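You operate a simulated robot arm through the tools that you are given. There is no shell and no other tool. Be economical: measure what you need, move in short steps, check, and stop when the job is done.

Carry out the task below with a simulated robot arm. There is one attempt and no reset: what you move stays moved.

TASK
Fold both panels' hems over and weight them flat to set.
Fine: green weight on the blue hem, red weight on the teal one. Set down upright: green weight, red weight.

The check looks at the end state, three seconds after you hand in, the way a careful person would. Anything else that was tipped, shoved, dropped, spilled or broken makes it a failure. Flat cloth is picked up by pressing the open fingertips on it (5 to 10 N) and closing them slowly along it; thin cloth reads only 2 to 8 mm in the jaws.

THE ROBOT
A 7-joint arm with a fingered hand on a trunk, on a base that drives. Base frame: it is fixed to the floor where the robot stands at the start and does not move with it; the origin is under the middle of the robot, x ahead of it, y to its left, z up; the surface under the hand at the start is at about z = 0.88. Readings come in m, rad, newtons and seconds.
With the tool pointing down near the work surface it reaches from about 0.36 to 0.7 m from the robot's upright axis, wherever it stands. Its first joint turns from -1.204 to 3.002 rad. Places, roughly: hem of the blue hem panel [0.5, 0, 0.9]; hem of the teal hem panel [0.5, -0.4, 0.9]. Payload 3.2 kg.
The tool frame sits at the grasp point between the pads (the TCP): z along the fingers, y along the line on which they close. The tips reach 0.026 m beyond it. The gripper opens to 0.088 m. The gripper's body begins 0.03 m behind the TCP. The gripper is a hand of 5 fingers: y runs from the thumb to the fingers, the wrist lies at [-0.016, -0.108, -0.172] in the tool frame, and closing takes about 1.5 s.
Orientation is told as [roll, pitch, yaw] about the base's x, y, z axes, in that order, counted from this pose: with the fingers straight down and the wrist toward the robot, the tool's x, y and z point along [0, 1, 0], [1, 0, 0] and [0, 0, -1] of the base frame.

THE INTERFACE
- The arm moves only by the tool jog_arm. Its argument "commands" is text: rows parted by semicolons, each of 6 numbers parted by spaces: the shift along the base's x, y, z in m, then the turn, a rotation vector about the base's x, y, z in rad. In form: x y z wx wy wz; .... A call has 1 to 20 rows; each row shifts and turns the commanded pose from where the row before left it. "grip" is the closure, from 0 (fully open) to 1 (shut), set as the call begins (left out, the last holds). A row lasts 0.2 s, in which the tool goes at most 0.05 m and 0.15 rad; a call with a longer step from one row to the next is refused whole, and so is a gripper value outside its range. A pose out of reach is approached as far as the arm can. The call stops where the force on the tool passes 40 N (or 10 N more than at its start, if that is more) or the arm is blocked; 0.2 s more then pass. The fingers move at their own pace (about 0.072 m/s each) and stop on an object; they squeeze with about 28 N. The grip force told is the motor's: it shows also when the fingers shut on nothing. Time passes only in rows, and 0.2 s behind the last, so rows that do not move let the fingers close. The reply holds the time, the measured pose of the TCP, the force on the tool along the base axes, the opening and the grip force, in the units named above and with some noise, with the torque about the TCP (base axes, N m) and any sound that the robot's microphone picked up.
- Cameras (640 x 400 px; columns grow to the right, rows downward): "scene" is now at [0.1302, -0.0265, 1.3584]; the picture's right is [-0.34, -0.94, 0.00], its down [-0.62, 0.23, -0.75] and it looks along [0.70, -0.26, -0.66] (base axes); focal length 284 px, centre (320, 200). "wrist" rides on the gripper at [0.067, -0.097, -0.117] in the tool frame; the picture's right is [-0.71, 0.33, -0.62], its down [-0.65, -0.65, 0.39] and it looks along [-0.28, 0.68, 0.68] (tool axes); focal length 234 px, centre (320, 200). There is no depth. A picture from a camera that has moved, and an enlarged one, comes with that camera's place and axes in the base frame and with its lens.
- capture(camera): a new picture of that camera. It takes no simulated time.
- slide_trunk(by): slides the trunk up (or, below 0, down) by that many m; the arm and the scene camera ride with it, the base frame stays. It gives what a move gives, with no picture.
- steer(legs): drives the robot by 1 to 6 legs, each [ahead, left, turn to the left] in m, m and rad, along the robot's own axes; the way and the turn of a leg run together, so that a leg with both is an arc; at most 1.5 m and 3.142 rad a leg. The arm and the cameras ride along, it lands a little off, and it stops where it bumps. It gives what a move gives.
- move_fingers(index, middle, ring, little, thumb_bend, thumb_turn): sets how far each is bent, from 0 (flat) to 1 (curled in); at 0.3 the hand is open as for a grip, at 0.7 the pads meet at the TCP. One left out holds its place. A second passes; each finger stops where it meets its share of the squeeze, and holds until it gets a number again. A gripper value or a shape takes the hand back. It gives what a move gives, with no picture; readings hold the bend of each and the force on index, middle, ring, little, thumb and palm. thumb_turn goes from beside the hand (0) to across from the fingers (1), as for a grip.
- preshape(shape): the hand has 5 fingers and takes this shape, open, in about a second: jaw (thumb against the fingers, like two jaws); tri (thumb and two fingers); tip (a fingertip pinch); poke (one finger out to press); point (the index stretched); flat (the hand flat); cup (the hand cupped); fist (a fist). The gripper value then closes the fingers along that shape, each until it touches; the sizes above hold for jaw. It gives what a move gives, with no picture.
- aim_head(pan, tilt): turns the head with the scene camera to pan (to the left, within 1.501 rad either way) and tilt (down, from -0.506 to 1.204), counted from straight ahead of the robot. It gives what a move gives.
- close_up(camera, box): a new picture of the part [left, top, right, bottom] of that camera's present view, enlarged. It takes no simulated time.
- close_job(): hands the job in; it is judged then, once.

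Go step by step. Nothing tells you exact positions but the pictures and the camera data: compare them with the known pose of the tool, close in by small moves and look again before you grip or let go. The budget is 120 turns and 98 pictures, counting those below and the enlarged ones. Unless the task says otherwise, let go and move clear before handing in, and close with one line.

The tools are called after "Request:" as a command line: name --argument value ..., lists and objects as JSON in quotes. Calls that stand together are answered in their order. jog_arm: Moves the arm, as the interface text tells. Its arguments: {"type":"object","properties":{"commands":{"type":"string"},"grip":{"type":"number"}},"required":["commands"]} The other tools are called the same way: slide_trunk (by) slides the trunk up or down; preshape (shape) gives the hand a shape; move_fingers (index, middle, ring, little, thumb_bend, thumb_turn) moves the fingers one by one; steer (legs) drives the base; aim_head (pan, tilt) turns the head that bears the scene camera; capture (camera) takes a picture; close_up (camera, box) takes an enlarged picture of a part of a camera's view; close_job () hands the job in.

At the start:

```text
clock: 0.0
eef_pos: [0.5328, -0.1042, 1.1235]
ee_rot: [0.0, 0.0, 0.002]
contact_force: [0.2, -0.3, -0.6]
torque: [0.01, -0.01, -0.01]
finger_gap: 0.0876
finger_force: 0.0
shape: jaw
bend: [0.3, 0.3, 0.3, 0.3, 0.3, 0.97]
finger forces: [0.1, 0.0, 0.0, 0.0, 0.0, 0.1]
trunk travel left (down, up): [-0.675, 0.165]
robot x, y, heading: [0.0, -0.0011, -0.004]
head pan, tilt: [-0.347, 0.723]
```

scene: 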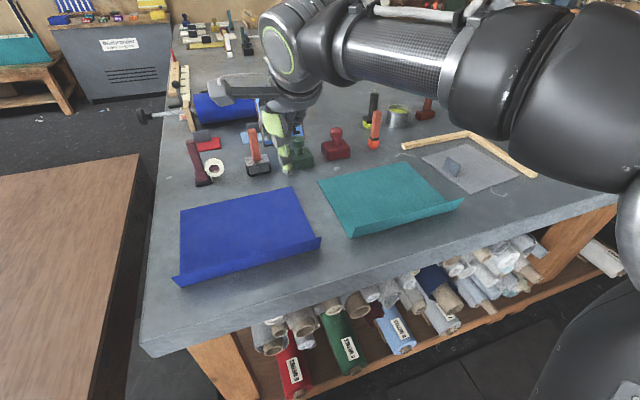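
wrist: 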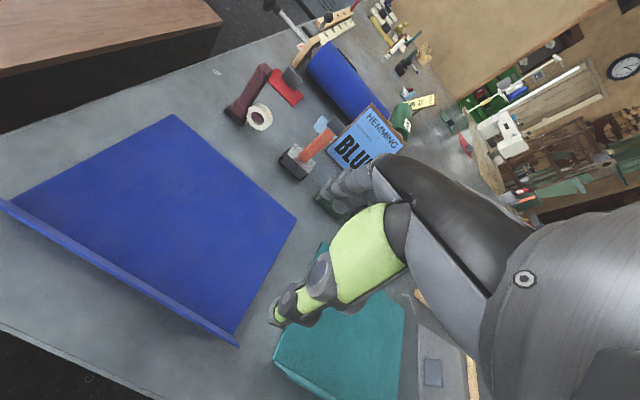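

I see a blue panel (left) and a teal one, each with an upturned hem on the edge near the robot, and a green and a red weight behind them. I'll look closer first.

Request:
close_up --camera "scene" --box '[150, 80, 470, 280]'

Request:
close_up --camera "wrist" --box '[220, 60, 460, 210]'

```text
2.00 times, centred on (310, 180) of scene
camera zoom: at [0.1302, -0.0265, 1.3584], right [-0.34, -0.94, 0.0], down [-0.62, 0.23, -0.75], along [0.7, -0.26, -0.66], focal length 568 px, centre (340, 240)
```

zoom: 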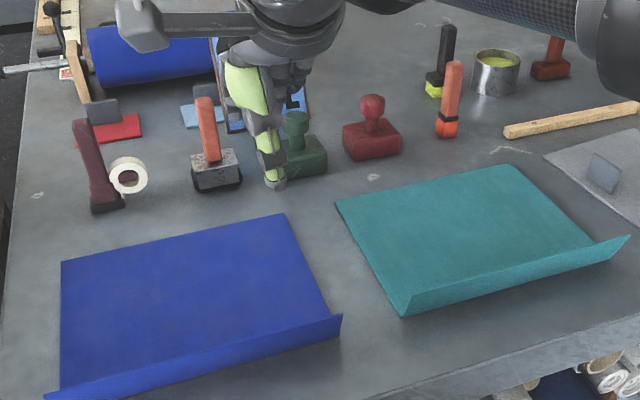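

```text
2.67 times, centred on (340, 135) of wrist
camera zoom: at [0.4369, -0.0368, 1.2419], right [0.33, -0.71, 0.62], down [-0.65, -0.65, -0.39], along [0.68, -0.28, -0.68], focal length 624 px, centre (267, 373)
```

zoom: 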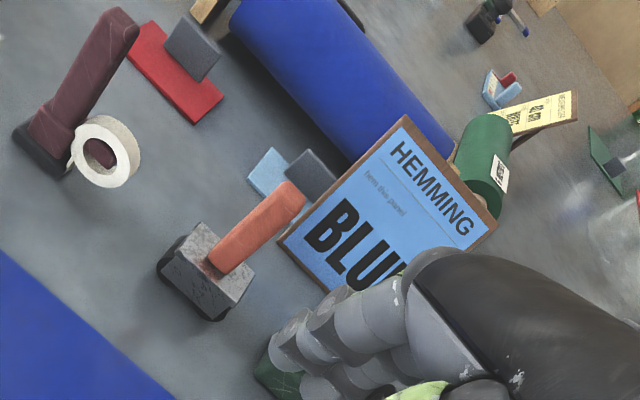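

The folds lie at x≈0.494: blue y −0.16..0.12, teal y −0.52..−0.24. The flaps are about 0.043 m high and stand nearly upright. I'll close the fingers and bring them in front of the blue flap.

Request:
jog_arm --commands "-0.025 0.02 -0.025 0 0 0; -0.025 0.022 -0.025 0 0 0; -0.025 0.022 -0.025 0 0 0; -0.018 0.02 -0.025 0 0 0; 0 0 -0.03 0 0 0;0 0 -0.02 0 0 0; 0 0 0 0 0 0" --grip 1

Request:
capture --camera "scene"

Request:
capture --camera "wrist"

```text
clock: 1.6
eef_pos: [0.44, -0.0212, 0.9728]
ee_rot: [0.002, 0.001, -0.002]
contact_force: [0.4, 0.3, -0.4]
torque: [0.01, 0.0, 0.0]
finger_gap: 0.0
finger_force: 27.8
shape: jaw
bend: [0.7, 0.7, 0.3, 0.7, 0.84, 1.0]
finger forces: [0.1, 0.0, 0.0, 0.0, 0.1, 0.1]
trunk travel left (down, up): [-0.675, 0.165]
robot x, y, heading: [0.003, -0.0006, 0.003]
head pan, tilt: [-0.347, 0.723]
```

```text
93 pictures are left
camera scene: at [0.1302, -0.0268, 1.3584], right [-0.34, -0.94, 0.0], down [-0.62, 0.23, -0.75], along [0.7, -0.26, -0.66], focal length 284 px, centre (320, 200)
```

scene: 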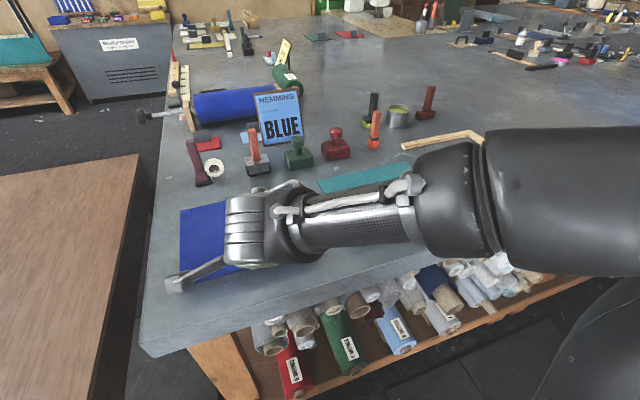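

```text
92 pictures are left
camera wrist: at [0.3436, 0.0468, 1.0913], right [0.33, -0.71, 0.62], down [-0.65, -0.65, -0.39], along [0.68, -0.28, -0.68], focal length 234 px, centre (320, 200)
```

wrist: 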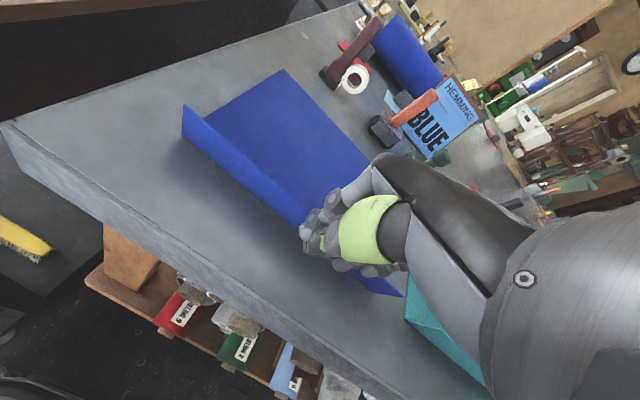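

The hand hides the flap. One finger (the ring, reading 0.3) seems to stay out, so I'll check it enlarged.

Request:
close_up --camera "scene" --box '[140, 160, 340, 300]'

Request:
close_up --camera "wrist" --box '[160, 60, 420, 310]'

```text
2.86 times, centred on (240, 230) of scene
camera zoom: at [0.1302, -0.0268, 1.3584], right [-0.34, -0.94, 0.0], down [-0.62, 0.23, -0.75], along [0.7, -0.26, -0.66], focal length 812 px, centre (549, 114)
```

zoom: 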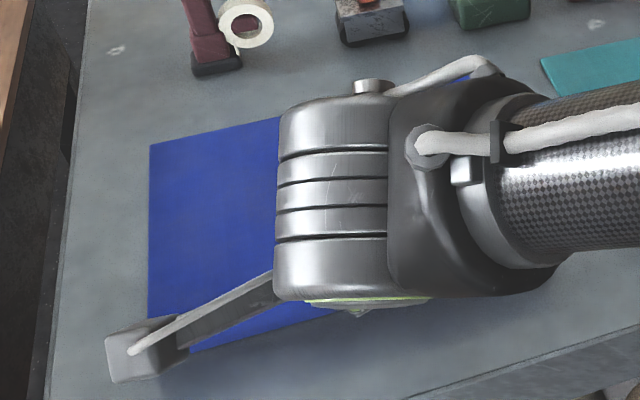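

```text
1.60 times, centred on (290, 185) of wrist
camera zoom: at [0.3436, 0.0468, 1.0913], right [0.33, -0.71, 0.62], down [-0.65, -0.65, -0.39], along [0.68, -0.28, -0.68], focal length 375 px, centre (368, 224)
```

zoom: 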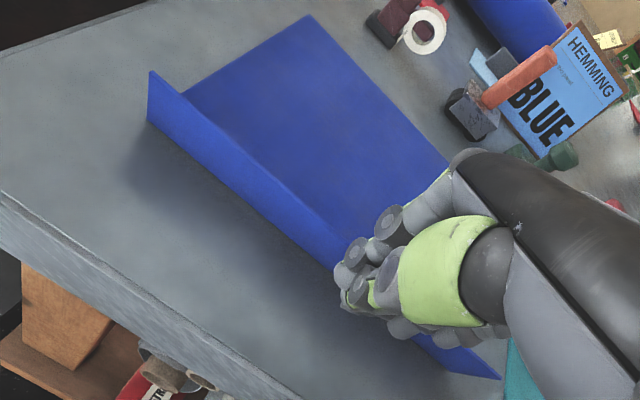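

The arm-like part is only the wrist camera's bracket. I'll check whether the ring finger can close.

Request:
move_fingers --ring 0.75

Request:
move_fingers --ring 0.3 --middle 0.75

```text
clock: 2.6
eef_pos: [0.4408, -0.0196, 0.9747]
ee_rot: [0.0, 0.001, 0.002]
contact_force: [0.6, 0.3, 0.2]
torque: [0.0, -0.01, -0.01]
finger_gap: 0.0001
finger_force: 0.0
shape: fingers
bend: [0.7, 0.7, 0.75, 0.7, 0.84, 1.0]
finger forces: [0.0, 0.0, 0.0, 0.0, 0.0, 0.0]
trunk travel left (down, up): [-0.675, 0.165]
robot x, y, heading: [0.0001, 0.0009, 0.001]
head pan, tilt: [-0.347, 0.723]
```

```text
clock: 3.6
eef_pos: [0.4405, -0.0199, 0.9744]
ee_rot: [-0.001, 0.001, -0.001]
contact_force: [-0.3, 0.1, -1.0]
torque: [-0.02, -0.01, -0.01]
finger_gap: 0.0001
finger_force: 0.1
shape: fingers
bend: [0.7, 0.73, 0.3, 0.7, 0.88, 1.0]
finger forces: [0.0, 0.0, 0.0, 0.0, 0.1, 0.0]
trunk travel left (down, up): [-0.675, 0.165]
robot x, y, heading: [-0.0005, 0.001, -0.002]
head pan, tilt: [-0.347, 0.723]
```

The ring finger works when set by itself, so I'll close it. Then I'll lower behind the flap at x≈0.435 and sweep toward +x.

Request:
move_fingers --ring 0.7

Request:
jog_arm --commands "-0.01 0 -0.015 0 0 0; 0 0 -0.025 0 0 0; 0 0 -0.015 0 0 0; 0 0 0 0 0 0"

Request:
capture --camera "wrist"

```text
clock: 4.6
eef_pos: [0.4406, -0.0194, 0.9738]
ee_rot: [0.0, -0.001, 0.0]
contact_force: [-0.1, 0.0, -0.7]
torque: [-0.02, 0.0, 0.04]
finger_gap: 0.0002
finger_force: 0.0
shape: fingers
bend: [0.7, 0.73, 0.7, 0.7, 0.88, 1.0]
finger forces: [0.0, 0.0, 0.0, 0.1, 0.0, 0.0]
trunk travel left (down, up): [-0.675, 0.165]
robot x, y, heading: [0.0024, 0.0013, 0.002]
head pan, tilt: [-0.347, 0.723]
```

```text
clock: 5.6
eef_pos: [0.4304, -0.0192, 0.9188]
ee_rot: [0.001, 0.001, -0.001]
contact_force: [0.3, 0.3, 0.2]
torque: [0.02, -0.01, 0.0]
finger_gap: 0.0
finger_force: 0.0
shape: fingers
bend: [0.7, 0.73, 0.7, 0.7, 0.88, 1.0]
finger forces: [0.0, 0.0, 0.0, 0.1, 0.1, 0.0]
trunk travel left (down, up): [-0.675, 0.165]
robot x, y, heading: [0.0001, -0.0023, -0.001]
head pan, tilt: [-0.347, 0.723]
```

```text
89 pictures are left
camera wrist: at [0.334, 0.047, 1.0364], right [0.33, -0.71, 0.62], down [-0.65, -0.65, -0.39], along [0.68, -0.28, -0.68], focal length 234 px, centre (320, 200)
```

wrist: 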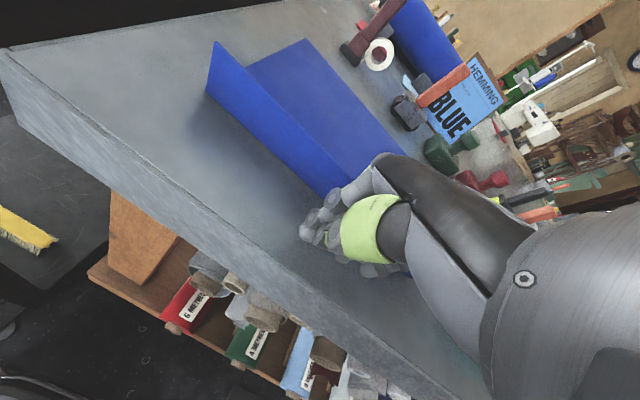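

The fingers are in front of the flap, clear of table and cloth. I'll sweep forward gently.

Request:
jog_arm --commands "0.015 0 0 0 0 0; 0.015 0 0 0 0 0; 0.015 0 0 0 0 0; 0.012 0 0 0 0 0; 0.01 0 0 0 0 0; 0 0 0 0 0 0"

Request:
capture --camera "wrist"

```text
clock: 7.0
eef_pos: [0.4985, -0.0193, 0.9184]
ee_rot: [-0.001, 0.0, -0.002]
contact_force: [-0.2, -0.6, 0.3]
torque: [0.01, -0.06, 0.0]
finger_gap: 0.0
finger_force: 0.1
shape: fingers
bend: [0.7, 0.73, 0.7, 0.7, 0.88, 1.0]
finger forces: [0.1, 0.0, 0.1, 0.0, 0.0, 0.0]
trunk travel left (down, up): [-0.675, 0.165]
robot x, y, heading: [0.0008, 0.0049, -0.003]
head pan, tilt: [-0.347, 0.723]
```

```text
88 pictures are left
camera wrist: at [0.4011, 0.0473, 1.0365], right [0.33, -0.71, 0.62], down [-0.65, -0.65, -0.39], along [0.68, -0.28, -0.68], focal length 234 px, centre (320, 200)
```

wrist: 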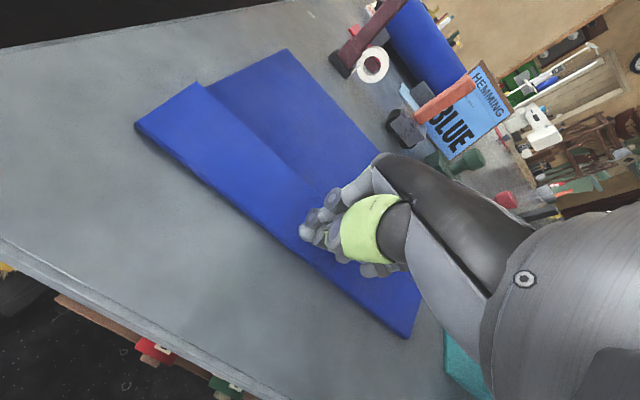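

The whole flap turns over as one piece. I'll continue forward, press it down and then lift to see whether it stays.

Request:
jog_arm --commands "0.012 0 -0.004 0 0 0; 0.01 0 -0.004 0 0 0; 0.005 0 -0.004 0 0 0; 0 0 -0.004 0 0 0;0 0 -0.003 0 0 0; 0 0 0 0 0 0; 0 0 0 0 0 0; 0 0 0 0 0 0; 0 0 0 0 0 0"

Request:
capture --camera "wrist"

```text
clock: 8.2
eef_pos: [0.5268, -0.0187, 0.911]
ee_rot: [0.004, -0.024, -0.001]
contact_force: [-3.8, -0.3, 21.6]
torque: [-0.24, 0.02, 0.01]
finger_gap: 0.0001
finger_force: 1.8
shape: fingers
bend: [0.7, 0.74, 0.7, 0.7, 0.88, 1.0]
finger forces: [0.0, 0.0, 3.1, 0.1, 0.0, 0.1]
trunk travel left (down, up): [-0.675, 0.165]
robot x, y, heading: [-0.0037, 0.0021, -0.004]
head pan, tilt: [-0.347, 0.723]
stopped in row 5: the force on the tool passed its limit at 42 N (the readings are from after the stop); the commanded pose is now the measured one
```

```text
87 pictures are left
camera wrist: at [0.428, 0.0475, 1.027], right [0.32, -0.71, 0.63], down [-0.64, -0.65, -0.41], along [0.7, -0.27, -0.66], focal length 234 px, centre (320, 200)
```

wrist: 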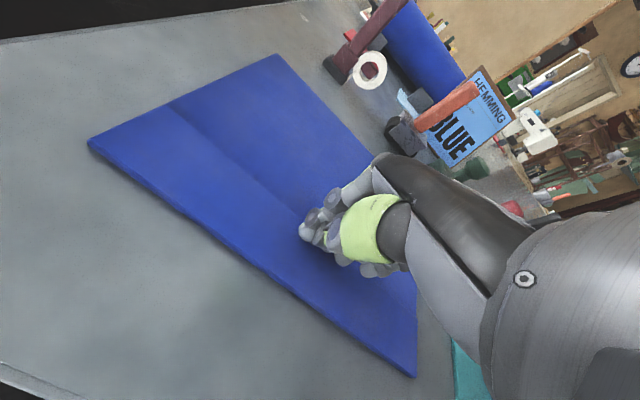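

Pressed flat. The tips touch at TCP z≈0.911. Next I'll lift straight up and watch for springback.

Request:
jog_arm --commands "0 0 0.01 0 0.024 0; 0 0 0.03 0 0 0; 0 0 0.03 0 0 0; 0 0 0.03 0 0 0; 0 0 0 0 0 0; 0 0 0 0 0 0; 0 0 0 0 0 0"

Request:
capture --camera "wrist"

```text
clock: 9.8
eef_pos: [0.5278, -0.0197, 1.006]
ee_rot: [0.004, 0.011, 0.0]
contact_force: [0.1, -0.1, -0.2]
torque: [-0.01, -0.01, 0.04]
finger_gap: 0.0001
finger_force: 0.1
shape: fingers
bend: [0.7, 0.73, 0.7, 0.7, 0.88, 1.0]
finger forces: [0.0, 0.0, 0.0, 0.1, 0.0, 0.1]
trunk travel left (down, up): [-0.675, 0.165]
robot x, y, heading: [-0.0017, 0.0018, -0.0]
head pan, tilt: [-0.347, 0.723]
```

```text
86 pictures are left
camera wrist: at [0.4323, 0.0474, 1.1253], right [0.34, -0.71, 0.62], down [-0.66, -0.65, -0.38], along [0.67, -0.28, -0.69], focal length 234 px, centre (320, 200)
```

wrist: 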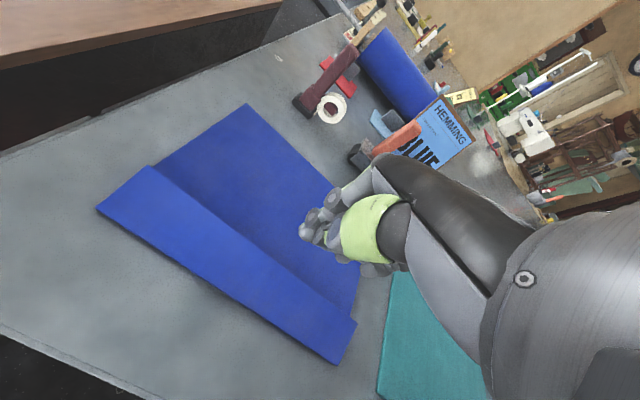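

The flap springs up a little but stays folded over, so a weight can press it flat. I'll fold the teal one the same way.

Request:
jog_arm --commands "-0.012 -0.045 0 0 0 0; -0.012 -0.045 0 0 0 0; -0.012 -0.045 0 0 0 0; -0.012 -0.045 0 0 0 0; -0.012 -0.045 0 0 0 0; -0.012 -0.045 0 0 0 0; -0.012 -0.045 0 0 0 0; -0.012 -0.045 0 0 0 0; 0 0 0 0 0 0"

Request:
capture --camera "wrist"

Request:
capture --camera "scene"

```text
clock: 11.8
eef_pos: [0.4308, -0.3796, 1.0065]
ee_rot: [0.004, 0.014, 0.0]
contact_force: [0.4, 0.1, -0.9]
torque: [0.0, 0.0, 0.02]
finger_gap: 0.0001
finger_force: 0.0
shape: fingers
bend: [0.7, 0.73, 0.7, 0.7, 0.88, 1.0]
finger forces: [0.0, 0.0, 0.1, 0.0, 0.0, 0.0]
trunk travel left (down, up): [-0.675, 0.165]
robot x, y, heading: [-0.0008, 0.0031, -0.004]
head pan, tilt: [-0.347, 0.723]
```

```text
85 pictures are left
camera wrist: at [0.3356, -0.313, 1.1259], right [0.34, -0.71, 0.62], down [-0.66, -0.65, -0.38], along [0.67, -0.28, -0.69], focal length 234 px, centre (320, 200)
```

wrist: 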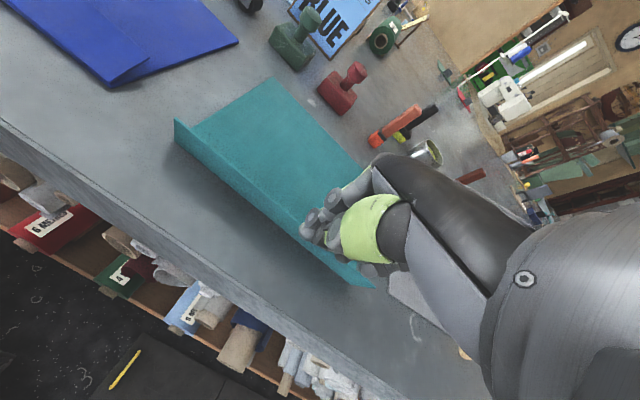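

```text
84 pictures are left
camera scene: at [0.1304, -0.0259, 1.3584], right [-0.34, -0.94, 0.0], down [-0.62, 0.23, -0.75], along [0.7, -0.26, -0.66], focal length 284 px, centre (320, 200)
```

scene: 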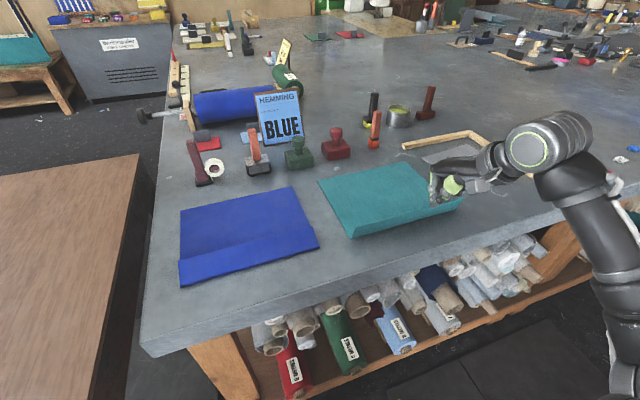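

The view matches: the teal flap stands ahead of the fingers. I'll lower and sweep.

Request:
jog_arm --commands "0 0 -0.03 0 -0.014 0; 0 0 -0.03 0 0 0; 0 0 -0.027 0 0 0; 0.015 0 0 0 0 0; 0.015 0 0 0 0 0; 0.015 0 0 0 0 0; 0.012 0 0 0 0 0; 0.012 0 0 0 0 0; 0.012 0 -0.003 0 0 0; 0.01 0 -0.003 0 0 0; 0.005 0 -0.002 0 0 0; 0 0 0 0 0 0; 0 0 0 0 0 0"

Request:
capture --camera "scene"

```text
clock: 14.6
eef_pos: [0.5265, -0.3789, 0.9133]
ee_rot: [0.004, -0.006, 0.0]
contact_force: [-1.3, -0.2, 5.5]
torque: [-0.07, -0.01, -0.03]
finger_gap: 0.0001
finger_force: 0.3
shape: fingers
bend: [0.7, 0.74, 0.7, 0.7, 0.88, 1.0]
finger forces: [0.0, 0.0, 0.5, 0.0, 0.0, 0.0]
trunk travel left (down, up): [-0.675, 0.165]
robot x, y, heading: [0.0034, -0.0011, -0.002]
head pan, tilt: [-0.347, 0.723]
```

```text
83 pictures are left
camera scene: at [0.1287, -0.0259, 1.3586], right [-0.34, -0.94, 0.0], down [-0.62, 0.23, -0.75], along [0.71, -0.26, -0.66], focal length 284 px, centre (320, 200)
```

scene: 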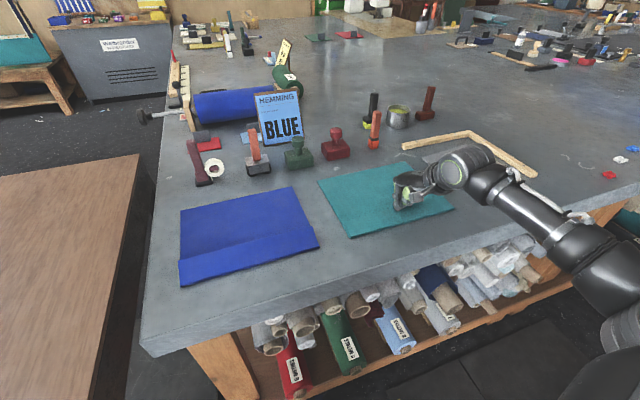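

Teal is folded too. I'll press a bit, lift up, and look at both hems and the weights.

Request:
jog_arm --commands "0 0 -0.002 0 0 0; 0 0 0 0 0 0; 0 0 0.02 0 0 0; 0 0 0.04 0 0 0; 0 0 0.04 0 0 0; 0 0 0.04 0 0 0; 0 0 0.03 0 0 0; 0 0 0 0 0 0; 0 0 0 0 0 0"

Request:
close_up --camera "scene" --box '[150, 150, 470, 300]'

Request:
close_up --camera "scene" --box '[240, 80, 400, 180]'

```text
clock: 16.6
eef_pos: [0.5282, -0.3797, 1.0792]
ee_rot: [0.003, -0.003, 0.001]
contact_force: [0.3, 0.6, 0.4]
torque: [0.03, -0.02, -0.02]
finger_gap: 0.0
finger_force: 0.2
shape: fingers
bend: [0.7, 0.73, 0.7, 0.7, 0.88, 1.0]
finger forces: [0.0, 0.0, 0.0, 0.1, 0.0, 0.1]
trunk travel left (down, up): [-0.675, 0.165]
robot x, y, heading: [-0.0016, -0.0001, -0.002]
head pan, tilt: [-0.347, 0.723]
```

```text
2.00 times, centred on (310, 225) of scene
camera zoom: at [0.13, -0.0263, 1.3584], right [-0.34, -0.94, 0.0], down [-0.62, 0.23, -0.75], along [0.7, -0.26, -0.66], focal length 568 px, centre (340, 150)
```

zoom: 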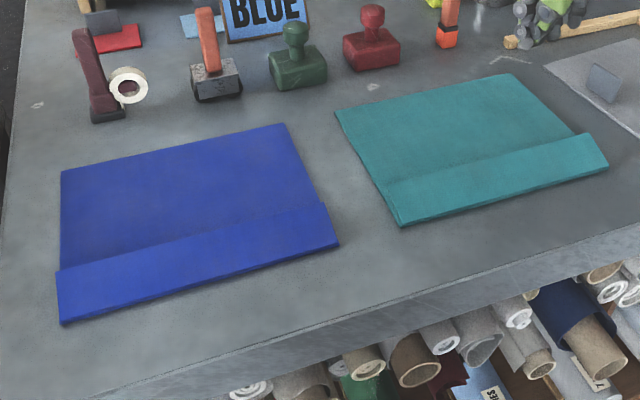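

```text
4.00 times, centred on (320, 130) of scene
camera zoom: at [0.13, -0.0263, 1.3584], right [-0.34, -0.94, 0.0], down [-0.62, 0.23, -0.75], along [0.7, -0.26, -0.66], focal length 1137 px, centre (320, 480)
```

zoom: 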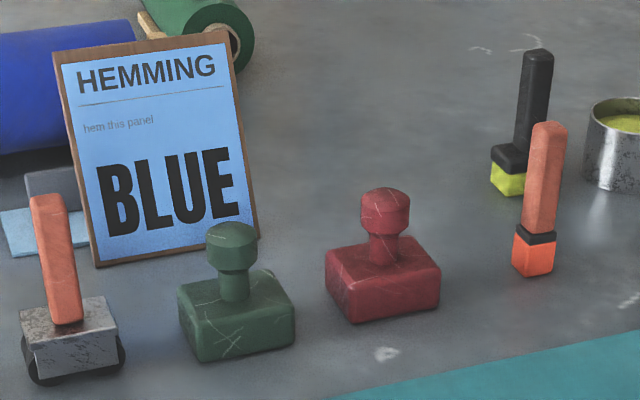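

Both hems lie over, slightly sprung. By my estimate the green weight is at about (0.814, −0.213) and the red at (0.826, −0.336), with knobs at z≈0.95. That's out of reach from here, so I'll look down to see how far I can drive forward.

Request:
aim_head --pan 0.0 --tilt 1.2

Request:
capture --camera "scene"

```text
clock: 17.5
eef_pos: [0.5276, -0.3788, 1.0786]
ee_rot: [0.005, -0.003, -0.001]
contact_force: [-0.2, 0.8, 0.4]
torque: [-0.02, -0.02, 0.03]
finger_gap: 0.0
finger_force: 0.0
shape: fingers
bend: [0.7, 0.73, 0.7, 0.7, 0.88, 1.0]
finger forces: [0.0, 0.0, 0.0, 0.0, 0.0, 0.0]
trunk travel left (down, up): [-0.675, 0.165]
robot x, y, heading: [-0.0019, -0.0009, 0.004]
head pan, tilt: [0.0, 1.201]
```

```text
80 pictures are left
camera scene: at [0.1071, 0.002, 1.3244], right [0.0, -1.0, 0.0], down [-0.93, 0.0, -0.36], along [0.36, 0.0, -0.93], focal length 284 px, centre (320, 200)
```

scene: 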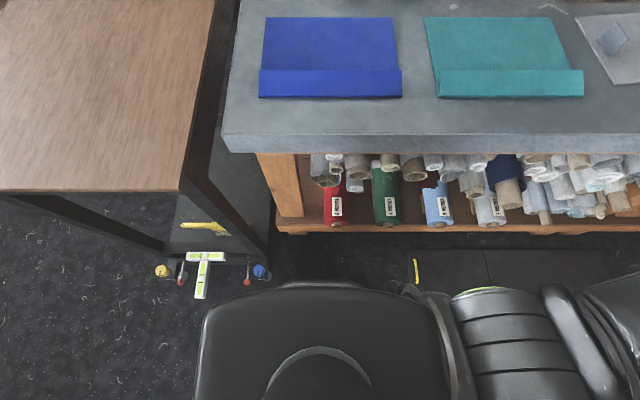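

There seems to be about 0.15–0.2 m of free room in front of the base. I'll drive ahead in two steps and look in between.

Request:
steer --legs '[[0.1, 0, 0]]'

Request:
capture --camera "scene"

```text
clock: 18.6
eef_pos: [0.6272, -0.3808, 1.0774]
ee_rot: [0.003, -0.003, -0.002]
contact_force: [0.4, -0.2, -0.1]
torque: [-0.01, -0.01, -0.02]
finger_gap: 0.0
finger_force: 0.1
shape: fingers
bend: [0.7, 0.73, 0.7, 0.7, 0.88, 1.0]
finger forces: [0.1, 0.0, 0.1, 0.0, 0.0, 0.0]
trunk travel left (down, up): [-0.675, 0.165]
robot x, y, heading: [0.0976, 0.0031, -0.001]
head pan, tilt: [0.0, 1.201]
```

```text
79 pictures are left
camera scene: at [0.2066, 0.0021, 1.3244], right [0.0, -1.0, 0.0], down [-0.93, 0.0, -0.36], along [0.36, 0.0, -0.93], focal length 284 px, centre (320, 200)
```

scene: 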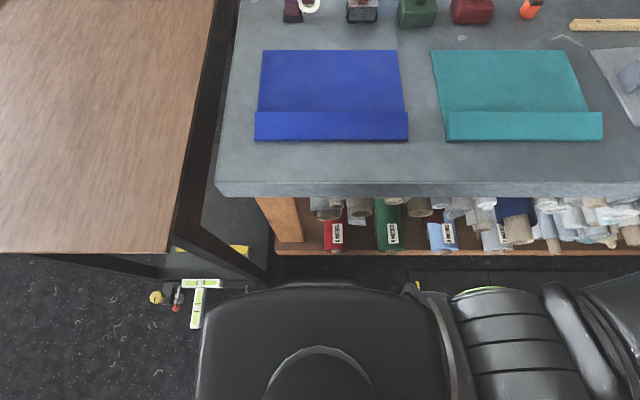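

There's still about 0.1 m to the table edge at x≈0.41. I'll go 0.07 ahead and 0.15 to the right, so both weights come into reach.

Request:
steer --legs '[[0.0, -0.15, 0], [0.07, 0, 0]]'

Request:
aim_head --pan -0.1 --tilt 0.75

Request:
capture --camera "scene"

```text
clock: 20.6
eef_pos: [0.698, -0.5318, 1.0785]
ee_rot: [0.001, -0.004, 0.0]
contact_force: [0.2, 0.1, -0.4]
torque: [0.02, 0.0, 0.01]
finger_gap: 0.0
finger_force: 0.0
shape: fingers
bend: [0.7, 0.73, 0.7, 0.7, 0.88, 1.0]
finger forces: [0.1, 0.0, 0.0, 0.1, 0.0, 0.0]
trunk travel left (down, up): [-0.675, 0.165]
robot x, y, heading: [0.1692, -0.1531, 0.002]
head pan, tilt: [0.0, 1.201]
```

```text
clock: 21.5
eef_pos: [0.6969, -0.5305, 1.0791]
ee_rot: [0.002, -0.004, -0.001]
contact_force: [-0.3, -0.1, 0.2]
torque: [-0.01, 0.0, 0.04]
finger_gap: 0.0
finger_force: 0.1
shape: fingers
bend: [0.7, 0.73, 0.7, 0.7, 0.88, 1.0]
finger forces: [0.1, 0.0, 0.0, 0.0, 0.0, 0.1]
trunk travel left (down, up): [-0.675, 0.165]
robot x, y, heading: [0.1668, -0.1482, 0.006]
head pan, tilt: [-0.099, 0.75]
```

```text
78 pictures are left
camera scene: at [0.3024, -0.1572, 1.356], right [-0.1, -0.99, 0.0], down [-0.68, 0.07, -0.73], along [0.73, -0.07, -0.68], focal length 284 px, centre (320, 200)
```

scene: 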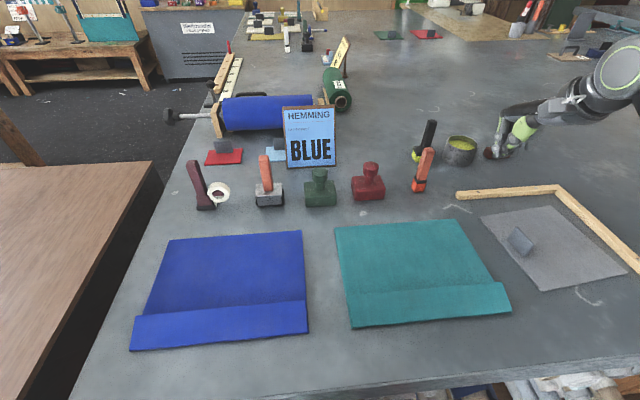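

Request:
close_up --camera "scene" --box '[240, 90, 450, 221]'

```text
3.05 times, centred on (345, 156) of scene
camera zoom: at [0.3024, -0.1572, 1.356], right [-0.1, -0.99, 0.0], down [-0.68, 0.07, -0.73], along [0.73, -0.07, -0.68], focal length 866 px, centre (244, 336)
```

zoom: 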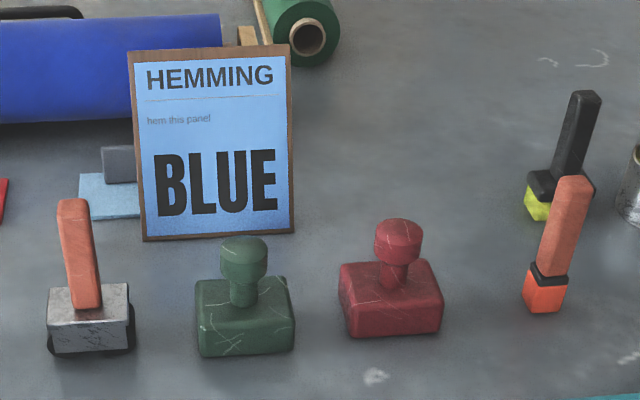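

Refined positions are green knob (0.820, −0.207), z 0.94–0.962, and red knob (0.830, −0.327). I'll open the jaw and go above the green one.

Request:
preshape --shape "jaw"

Request:
jog_arm --commands "0 0.04 0 0 0 0; 0 0.04 0 0 0 0; 0 0.04 0 0 0 0; 0.01 0.04 0 0 0 0; 0.02 0.04 0 0 0 0; 0.03 0.04 0 0 0 0; 0.03 0.04 0 0 0 0; 0.033 0.0435 0 0 0 0; 0 0 0 0 0 0"

Request:
close_up --camera "scene" --box '[240, 90, 450, 221]'

Request:
capture --camera "wrist"

```text
clock: 22.4
eef_pos: [0.6973, -0.5302, 1.0794]
ee_rot: [0.003, -0.002, -0.001]
contact_force: [0.3, 0.6, 0.2]
torque: [-0.02, -0.02, 0.03]
finger_gap: 0.0877
finger_force: 0.1
shape: jaw
bend: [0.3, 0.3, 0.3, 0.3, 0.3, 0.97]
finger forces: [0.1, 0.0, 0.1, 0.0, 0.0, 0.0]
trunk travel left (down, up): [-0.675, 0.165]
robot x, y, heading: [0.1659, -0.149, -0.002]
head pan, tilt: [-0.099, 0.75]
```

```text
refused: row 8 steps farther than a row can; nothing moved
```

```text
3.05 times, centred on (345, 156) of scene
camera zoom: at [0.3025, -0.1572, 1.3561], right [-0.1, -0.99, 0.0], down [-0.68, 0.07, -0.73], along [0.73, -0.07, -0.68], focal length 866 px, centre (244, 336)
```

zoom: 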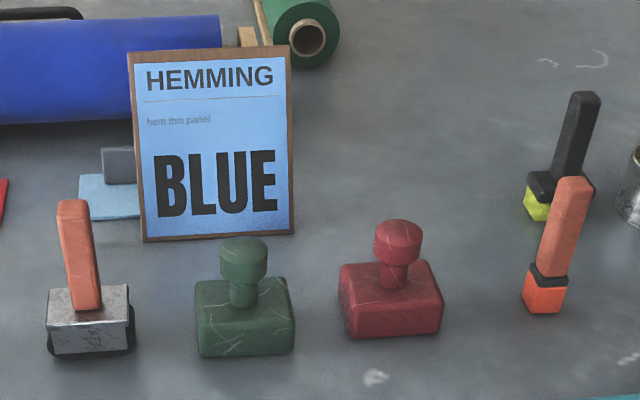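

```text
75 pictures are left
camera wrist: at [0.5995, -0.4641, 1.197], right [0.33, -0.71, 0.62], down [-0.65, -0.65, -0.39], along [0.68, -0.28, -0.68], focal length 234 px, centre (320, 200)
```

wrist: 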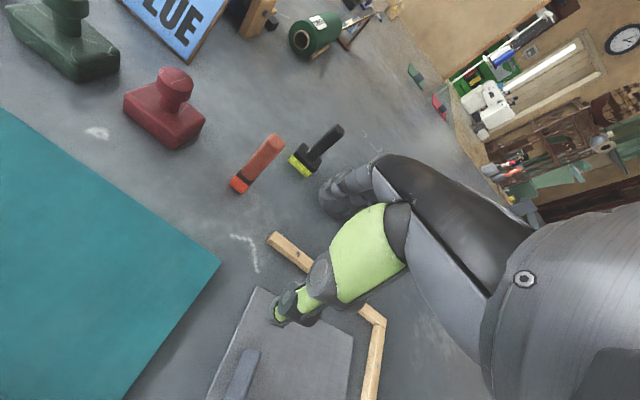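

The last row was a touch too long, so I'll resend with smaller steps.

Request:
jog_arm --commands "0 0.04 0 0 0 0; 0 0.04 0 0 0 0; 0 0.04 0 0 0 0; 0.01 0.04 0 0 0 0; 0.02 0.04 0 0 0 0; 0.025 0.04 0 0 0 0; 0.025 0.04 0 0 0 0; 0.025 0.04 0 0 0 0; 0.018 0.0035 0 0 0 0; 0 0 0 0 0 0"

Request:
close_up --camera "scene" --box '[240, 90, 450, 221]'

Request:
capture --camera "wrist"

```text
clock: 24.6
eef_pos: [0.8192, -0.2061, 1.0797]
ee_rot: [0.005, -0.004, -0.002]
contact_force: [-1.8, 0.2, 0.3]
torque: [0.01, 0.02, 0.0]
finger_gap: 0.0876
finger_force: 0.0
shape: jaw
bend: [0.3, 0.3, 0.3, 0.3, 0.3, 0.97]
finger forces: [0.1, 0.0, 0.1, 0.0, 0.0, 0.0]
trunk travel left (down, up): [-0.675, 0.165]
robot x, y, heading: [0.1688, -0.1506, 0.004]
head pan, tilt: [-0.099, 0.75]
```

```text
3.05 times, centred on (345, 156) of scene
camera zoom: at [0.3019, -0.1567, 1.3562], right [-0.1, -0.99, 0.0], down [-0.68, 0.07, -0.73], along [0.73, -0.07, -0.68], focal length 866 px, centre (244, 336)
```

zoom: 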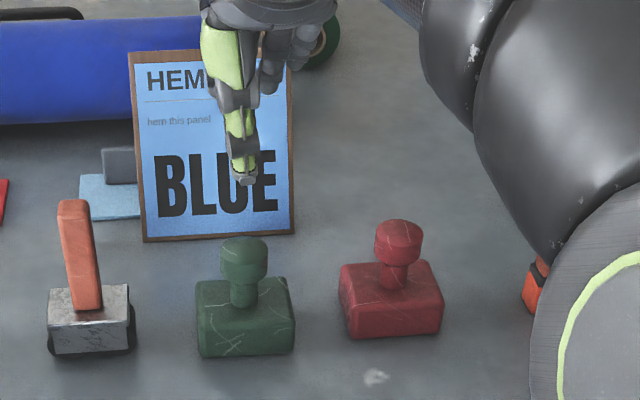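

```text
73 pictures are left
camera wrist: at [0.7219, -0.1395, 1.1973], right [0.33, -0.71, 0.62], down [-0.65, -0.65, -0.39], along [0.68, -0.28, -0.68], focal length 234 px, centre (320, 200)
```

wrist: 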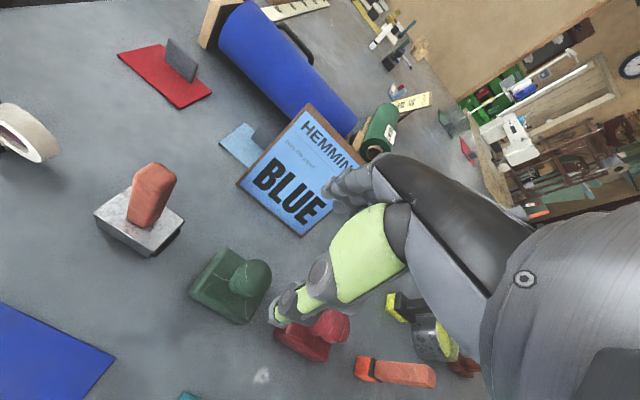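

The hand is directly above the green weight. I'll check the elbow's clearance over the brushes before going down.

Request:
capture --camera "scene"

```text
72 pictures are left
camera scene: at [0.3019, -0.1567, 1.3562], right [-0.1, -0.99, 0.0], down [-0.68, 0.07, -0.73], along [0.73, -0.07, -0.68], focal length 284 px, centre (320, 200)
```

scene: 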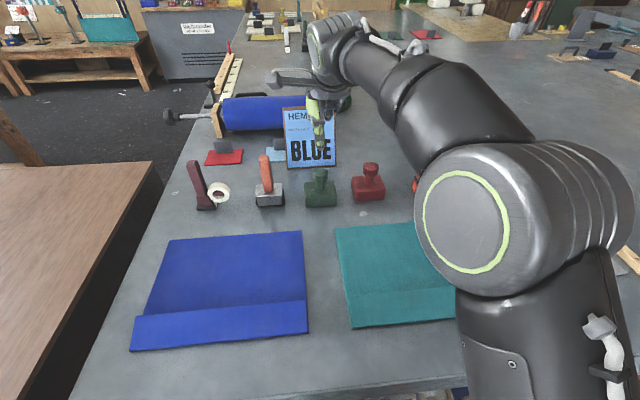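

The elbow sits well before the brushes. I'll go down halfway and look again.

Request:
jog_arm --commands "0.001 -0.001 -0.03 0 0 0; 0 0 -0.03 0 0 0; 0 0 -0.02 0 0 0; 0 0 0 0 0 0"

Request:
capture --camera "scene"

Request:
close_up --camera "scene" --box '[240, 90, 450, 221]'

Request:
capture --camera "wrist"

```text
clock: 25.6
eef_pos: [0.8199, -0.2071, 0.9981]
ee_rot: [0.003, -0.003, -0.001]
contact_force: [1.1, 0.8, 0.4]
torque: [-0.01, 0.02, -0.03]
finger_gap: 0.0878
finger_force: 0.0
shape: jaw
bend: [0.3, 0.3, 0.3, 0.3, 0.3, 0.97]
finger forces: [0.0, 0.0, 0.0, 0.1, 0.1, 0.1]
trunk travel left (down, up): [-0.675, 0.165]
robot x, y, heading: [0.1681, -0.1524, -0.0]
head pan, tilt: [-0.099, 0.75]
```

```text
71 pictures are left
camera scene: at [0.3023, -0.1571, 1.3561], right [-0.1, -0.99, 0.0], down [-0.68, 0.07, -0.73], along [0.73, -0.07, -0.68], focal length 284 px, centre (320, 200)
```

scene: 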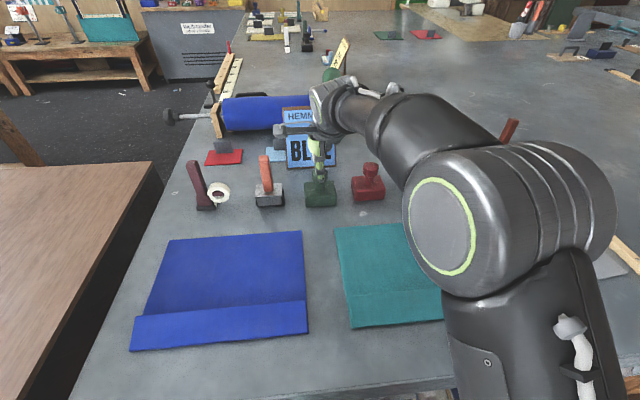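

```text
3.05 times, centred on (345, 156) of scene
camera zoom: at [0.3023, -0.1571, 1.3561], right [-0.1, -0.99, 0.0], down [-0.68, 0.07, -0.73], along [0.73, -0.07, -0.68], focal length 866 px, centre (244, 336)
```

zoom: 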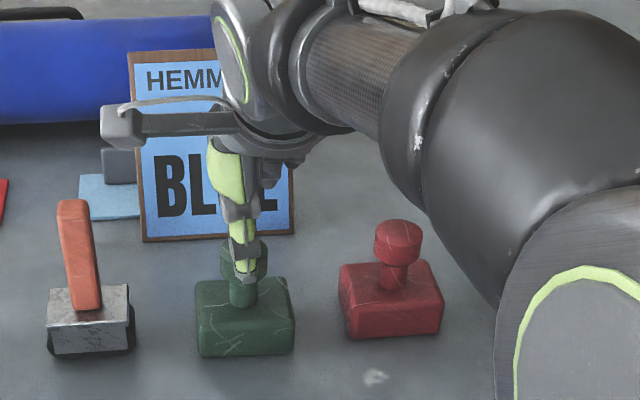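

```text
69 pictures are left
camera wrist: at [0.7233, -0.1413, 1.1167], right [0.33, -0.71, 0.62], down [-0.65, -0.65, -0.39], along [0.68, -0.28, -0.68], focal length 234 px, centre (320, 200)
```

wrist: 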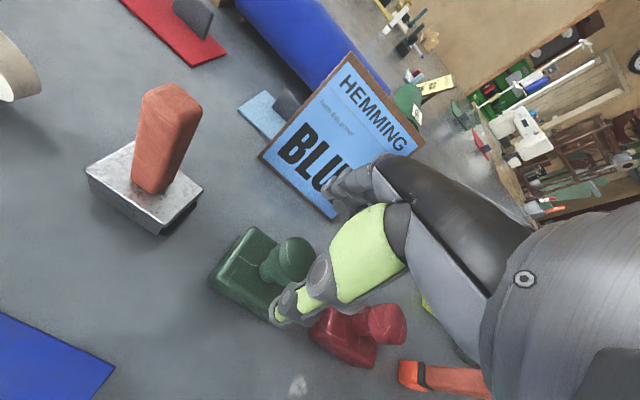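

The knob's image (292,258) agrees with the predicted spot below the TCP. I'll go down to z 0.947.

Request:
jog_arm --commands "0 0 -0.02 0 0 0; 0 0 -0.02 0 0 0; 0 0 -0.011 0 0 0; 0 0 0 0 0 0"

Request:
capture --camera "wrist"

Request:
close_up --camera "scene" --box '[240, 110, 400, 221]'

```text
clock: 26.6
eef_pos: [0.8199, -0.2079, 0.9484]
ee_rot: [0.004, -0.004, -0.003]
contact_force: [0.1, -0.5, -0.8]
torque: [-0.02, 0.02, 0.03]
finger_gap: 0.0877
finger_force: 0.0
shape: jaw
bend: [0.3, 0.3, 0.3, 0.3, 0.3, 0.97]
finger forces: [0.0, 0.0, 0.0, 0.1, 0.0, 0.1]
trunk travel left (down, up): [-0.675, 0.165]
robot x, y, heading: [0.1671, -0.1526, -0.001]
head pan, tilt: [-0.099, 0.75]
```

```text
68 pictures are left
camera wrist: at [0.7231, -0.1413, 1.0655], right [0.33, -0.71, 0.62], down [-0.65, -0.65, -0.39], along [0.68, -0.28, -0.68], focal length 234 px, centre (320, 200)
```

wrist: 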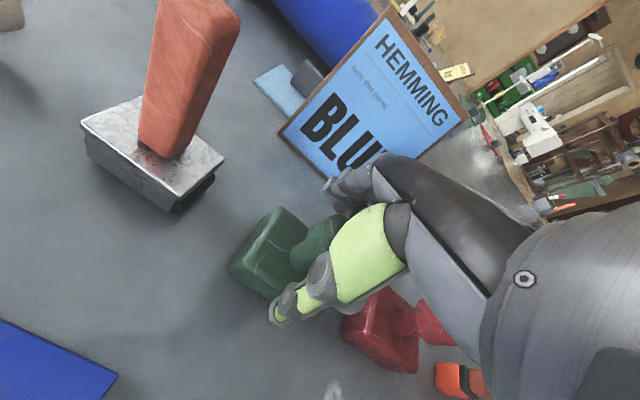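

```text
3.60 times, centred on (320, 166) of scene
camera zoom: at [0.3024, -0.1571, 1.3561], right [-0.1, -0.99, 0.0], down [-0.68, 0.07, -0.73], along [0.73, -0.07, -0.68], focal length 1024 px, centre (320, 324)
```

zoom: 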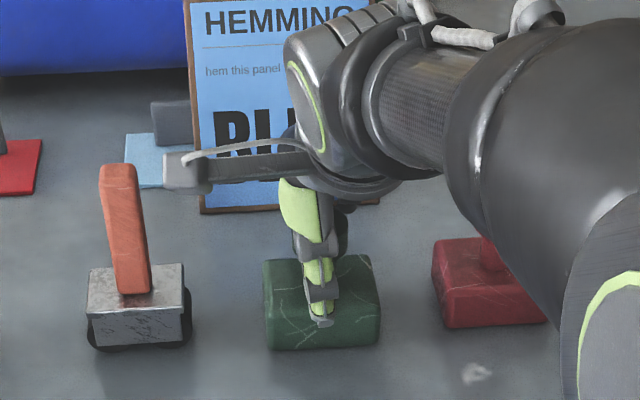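

The knob is between thumb and fingers. Closing now.

Request:
jog_arm --commands "0 0 0 0 0 0; 0 0 0 0 0 0; 0 0 0 0 0 0; 0 0 0 0 0 0; 0 0 0 0 0 0; 0 0 0 0 0 0; 0 0 0 0 0 0; 0 0 0 0 0 0" --grip 1

Request:
capture --camera "wrist"

```text
clock: 28.4
eef_pos: [0.8209, -0.2082, 0.9479]
ee_rot: [0.003, -0.001, 0.0]
contact_force: [-0.8, 0.5, 0.6]
torque: [-0.04, 0.04, 0.02]
finger_gap: 0.0211
finger_force: 27.8
shape: jaw
bend: [0.71, 0.7, 0.57, 0.7, 0.39, 1.0]
finger forces: [15.4, 8.2, 0.0, 0.0, 24.6, 0.0]
trunk travel left (down, up): [-0.675, 0.165]
robot x, y, heading: [0.174, -0.1526, 0.003]
head pan, tilt: [-0.099, 0.75]
```

```text
66 pictures are left
camera wrist: at [0.7237, -0.1411, 1.0651], right [0.33, -0.71, 0.62], down [-0.65, -0.65, -0.39], along [0.68, -0.28, -0.68], focal length 234 px, centre (320, 200)
```

wrist: 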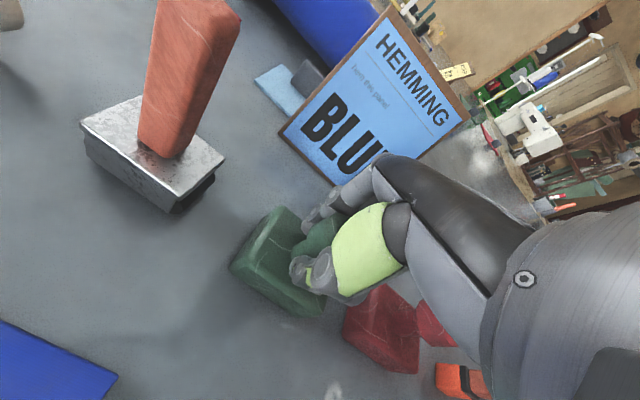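

The knob is gripped, with force on index, middle and thumb. I'll lift a little and check.

Request:
jog_arm --commands "0 0 0.005 0 0 0; 0 0 0.01 0 0 0; 0 0 0.01 0 0 0; 0 0 0.01 0 0 0; 0 0 0 0 0 0; 0 0 0 0 0 0"

Request:
close_up --camera "scene" --box '[240, 110, 400, 221]'

Request:
capture --camera "wrist"

```text
clock: 29.8
eef_pos: [0.8221, -0.2094, 0.9811]
ee_rot: [0.005, -0.001, -0.003]
contact_force: [0.5, -0.3, -7.1]
torque: [0.01, -0.07, 0.05]
finger_gap: 0.0208
finger_force: 28.7
shape: jaw
bend: [0.71, 0.7, 0.57, 0.7, 0.39, 1.0]
finger forces: [15.1, 7.9, 0.1, 0.0, 24.5, 0.1]
trunk travel left (down, up): [-0.675, 0.165]
robot x, y, heading: [0.1682, -0.1512, 0.003]
head pan, tilt: [-0.099, 0.75]
```

```text
3.60 times, centred on (320, 166) of scene
camera zoom: at [0.3042, -0.1572, 1.3559], right [-0.1, -0.99, 0.0], down [-0.68, 0.07, -0.73], along [0.73, -0.07, -0.68], focal length 1024 px, centre (320, 324)
```

zoom: 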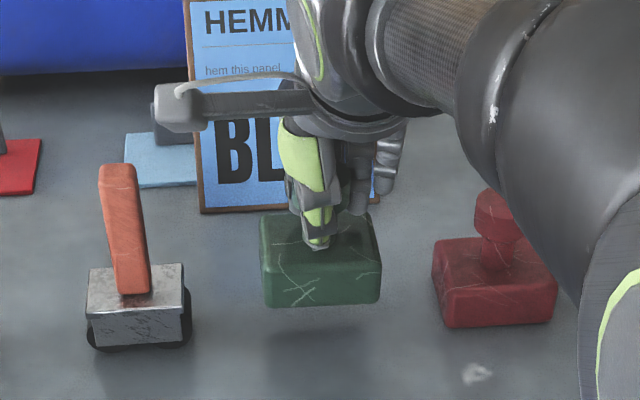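

```text
64 pictures are left
camera wrist: at [0.7246, -0.1416, 1.1002], right [0.33, -0.71, 0.62], down [-0.65, -0.65, -0.39], along [0.68, -0.28, -0.68], focal length 234 px, centre (320, 200)
```

wrist: 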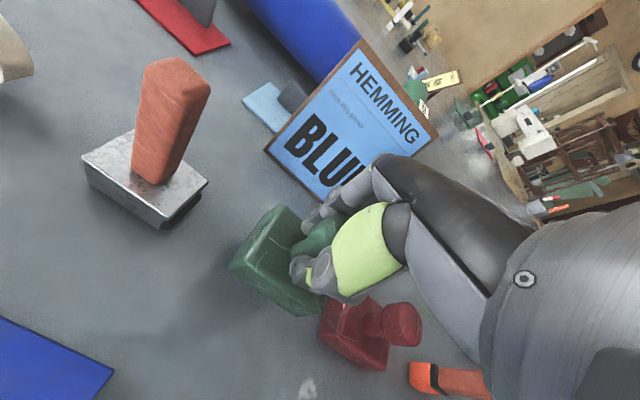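

Lifted level at about 0.7 kg. The blue flap spans x 0.494–0.551, so the target is (0.522, −0.02). I'll raise, then back the base up 0.16 m.

Request:
jog_arm --commands "0 0 0.03 0 0 0; 0 0 0.03 0 0 0; 0 0 0.02 0 0 0; -0.03 0 0 0 0 0; -0.03 0 0 0 0 0; 0 0 0 0 0 0"

Request:
steer --legs '[[-0.16, 0, 0]]'

Request:
capture --camera "scene"

```text
clock: 31.2
eef_pos: [0.7622, -0.2091, 1.0604]
ee_rot: [0.002, 0.0, 0.0]
contact_force: [-0.6, 0.3, -8.9]
torque: [0.01, 0.01, 0.0]
finger_gap: 0.0211
finger_force: 27.6
shape: jaw
bend: [0.71, 0.7, 0.57, 0.7, 0.39, 1.0]
finger forces: [15.5, 7.9, 0.1, 0.0, 24.6, 0.0]
trunk travel left (down, up): [-0.675, 0.165]
robot x, y, heading: [0.1694, -0.1503, 0.001]
head pan, tilt: [-0.099, 0.75]
```

```text
clock: 32.7
eef_pos: [0.6005, -0.209, 1.0622]
ee_rot: [0.003, -0.002, 0.001]
contact_force: [-0.4, -0.2, -7.9]
torque: [-0.03, -0.08, -0.02]
finger_gap: 0.0212
finger_force: 28.3
shape: jaw
bend: [0.71, 0.7, 0.57, 0.7, 0.39, 1.0]
finger forces: [15.5, 7.7, 0.1, 0.0, 24.7, 0.1]
trunk travel left (down, up): [-0.675, 0.165]
robot x, y, heading: [0.0113, -0.154, -0.005]
head pan, tilt: [-0.099, 0.75]
```

```text
63 pictures are left
camera scene: at [0.1442, -0.1572, 1.3559], right [-0.1, -0.99, 0.0], down [-0.68, 0.07, -0.73], along [0.73, -0.07, -0.68], focal length 284 px, centre (320, 200)
```

scene: 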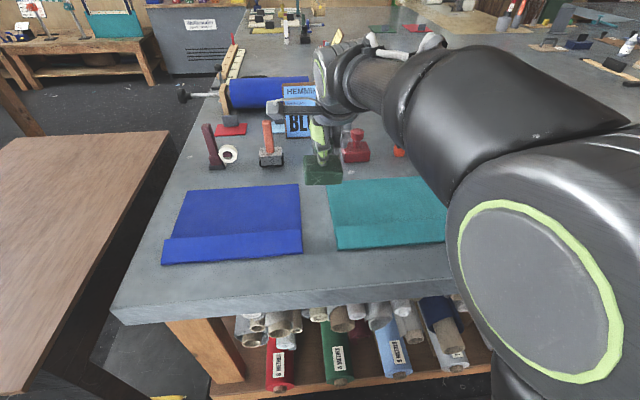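

Everything stayed put. I'll carry the weight to above the blue hem at (0.522, −0.02) and look.

Request:
jog_arm --commands "-0.015 0.04 0 0 0 0; -0.02 0.04 -0.01 0 0 0; -0.02 0.04 -0.02 0 0 0; -0.015 0.04 -0.02 0 0 0; -0.0085 0.029 -0.02 0 0 0; 0 0 -0.012 0 0 0; 0 0 0 0 0 0; 0 0 0 0 0 0"

Request:
capture --camera "wrist"

Request:
close_up --camera "scene" --box '[120, 100, 360, 290]'

```text
clock: 34.5
eef_pos: [0.5264, -0.0208, 0.9951]
ee_rot: [0.044, -0.006, -0.011]
contact_force: [0.2, 0.1, -7.6]
torque: [0.0, -0.05, 0.01]
finger_gap: 0.0208
finger_force: 28.2
shape: jaw
bend: [0.71, 0.7, 0.57, 0.7, 0.39, 1.0]
finger forces: [15.7, 8.2, 0.1, 0.0, 24.6, 0.0]
trunk travel left (down, up): [-0.675, 0.165]
robot x, y, heading: [0.0113, -0.1486, -0.002]
head pan, tilt: [-0.099, 0.75]
```

```text
62 pictures are left
camera wrist: at [0.4289, 0.0421, 1.114], right [0.32, -0.74, 0.6], down [-0.66, -0.62, -0.42], along [0.68, -0.26, -0.68], focal length 234 px, centre (320, 200)
```

wrist: 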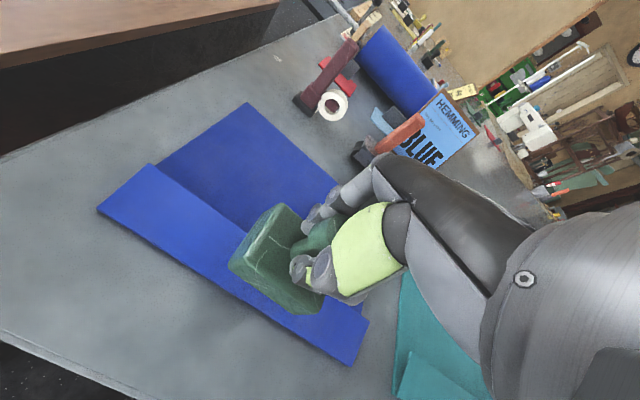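

```text
2.11 times, centred on (240, 195) of scene
camera zoom: at [0.1443, -0.1567, 1.3559], right [-0.1, -0.99, 0.0], down [-0.68, 0.07, -0.73], along [0.73, -0.07, -0.68], focal length 598 px, centre (488, 210)
```

zoom: 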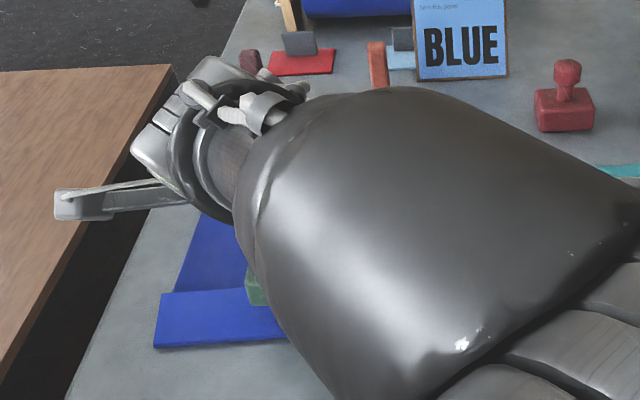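

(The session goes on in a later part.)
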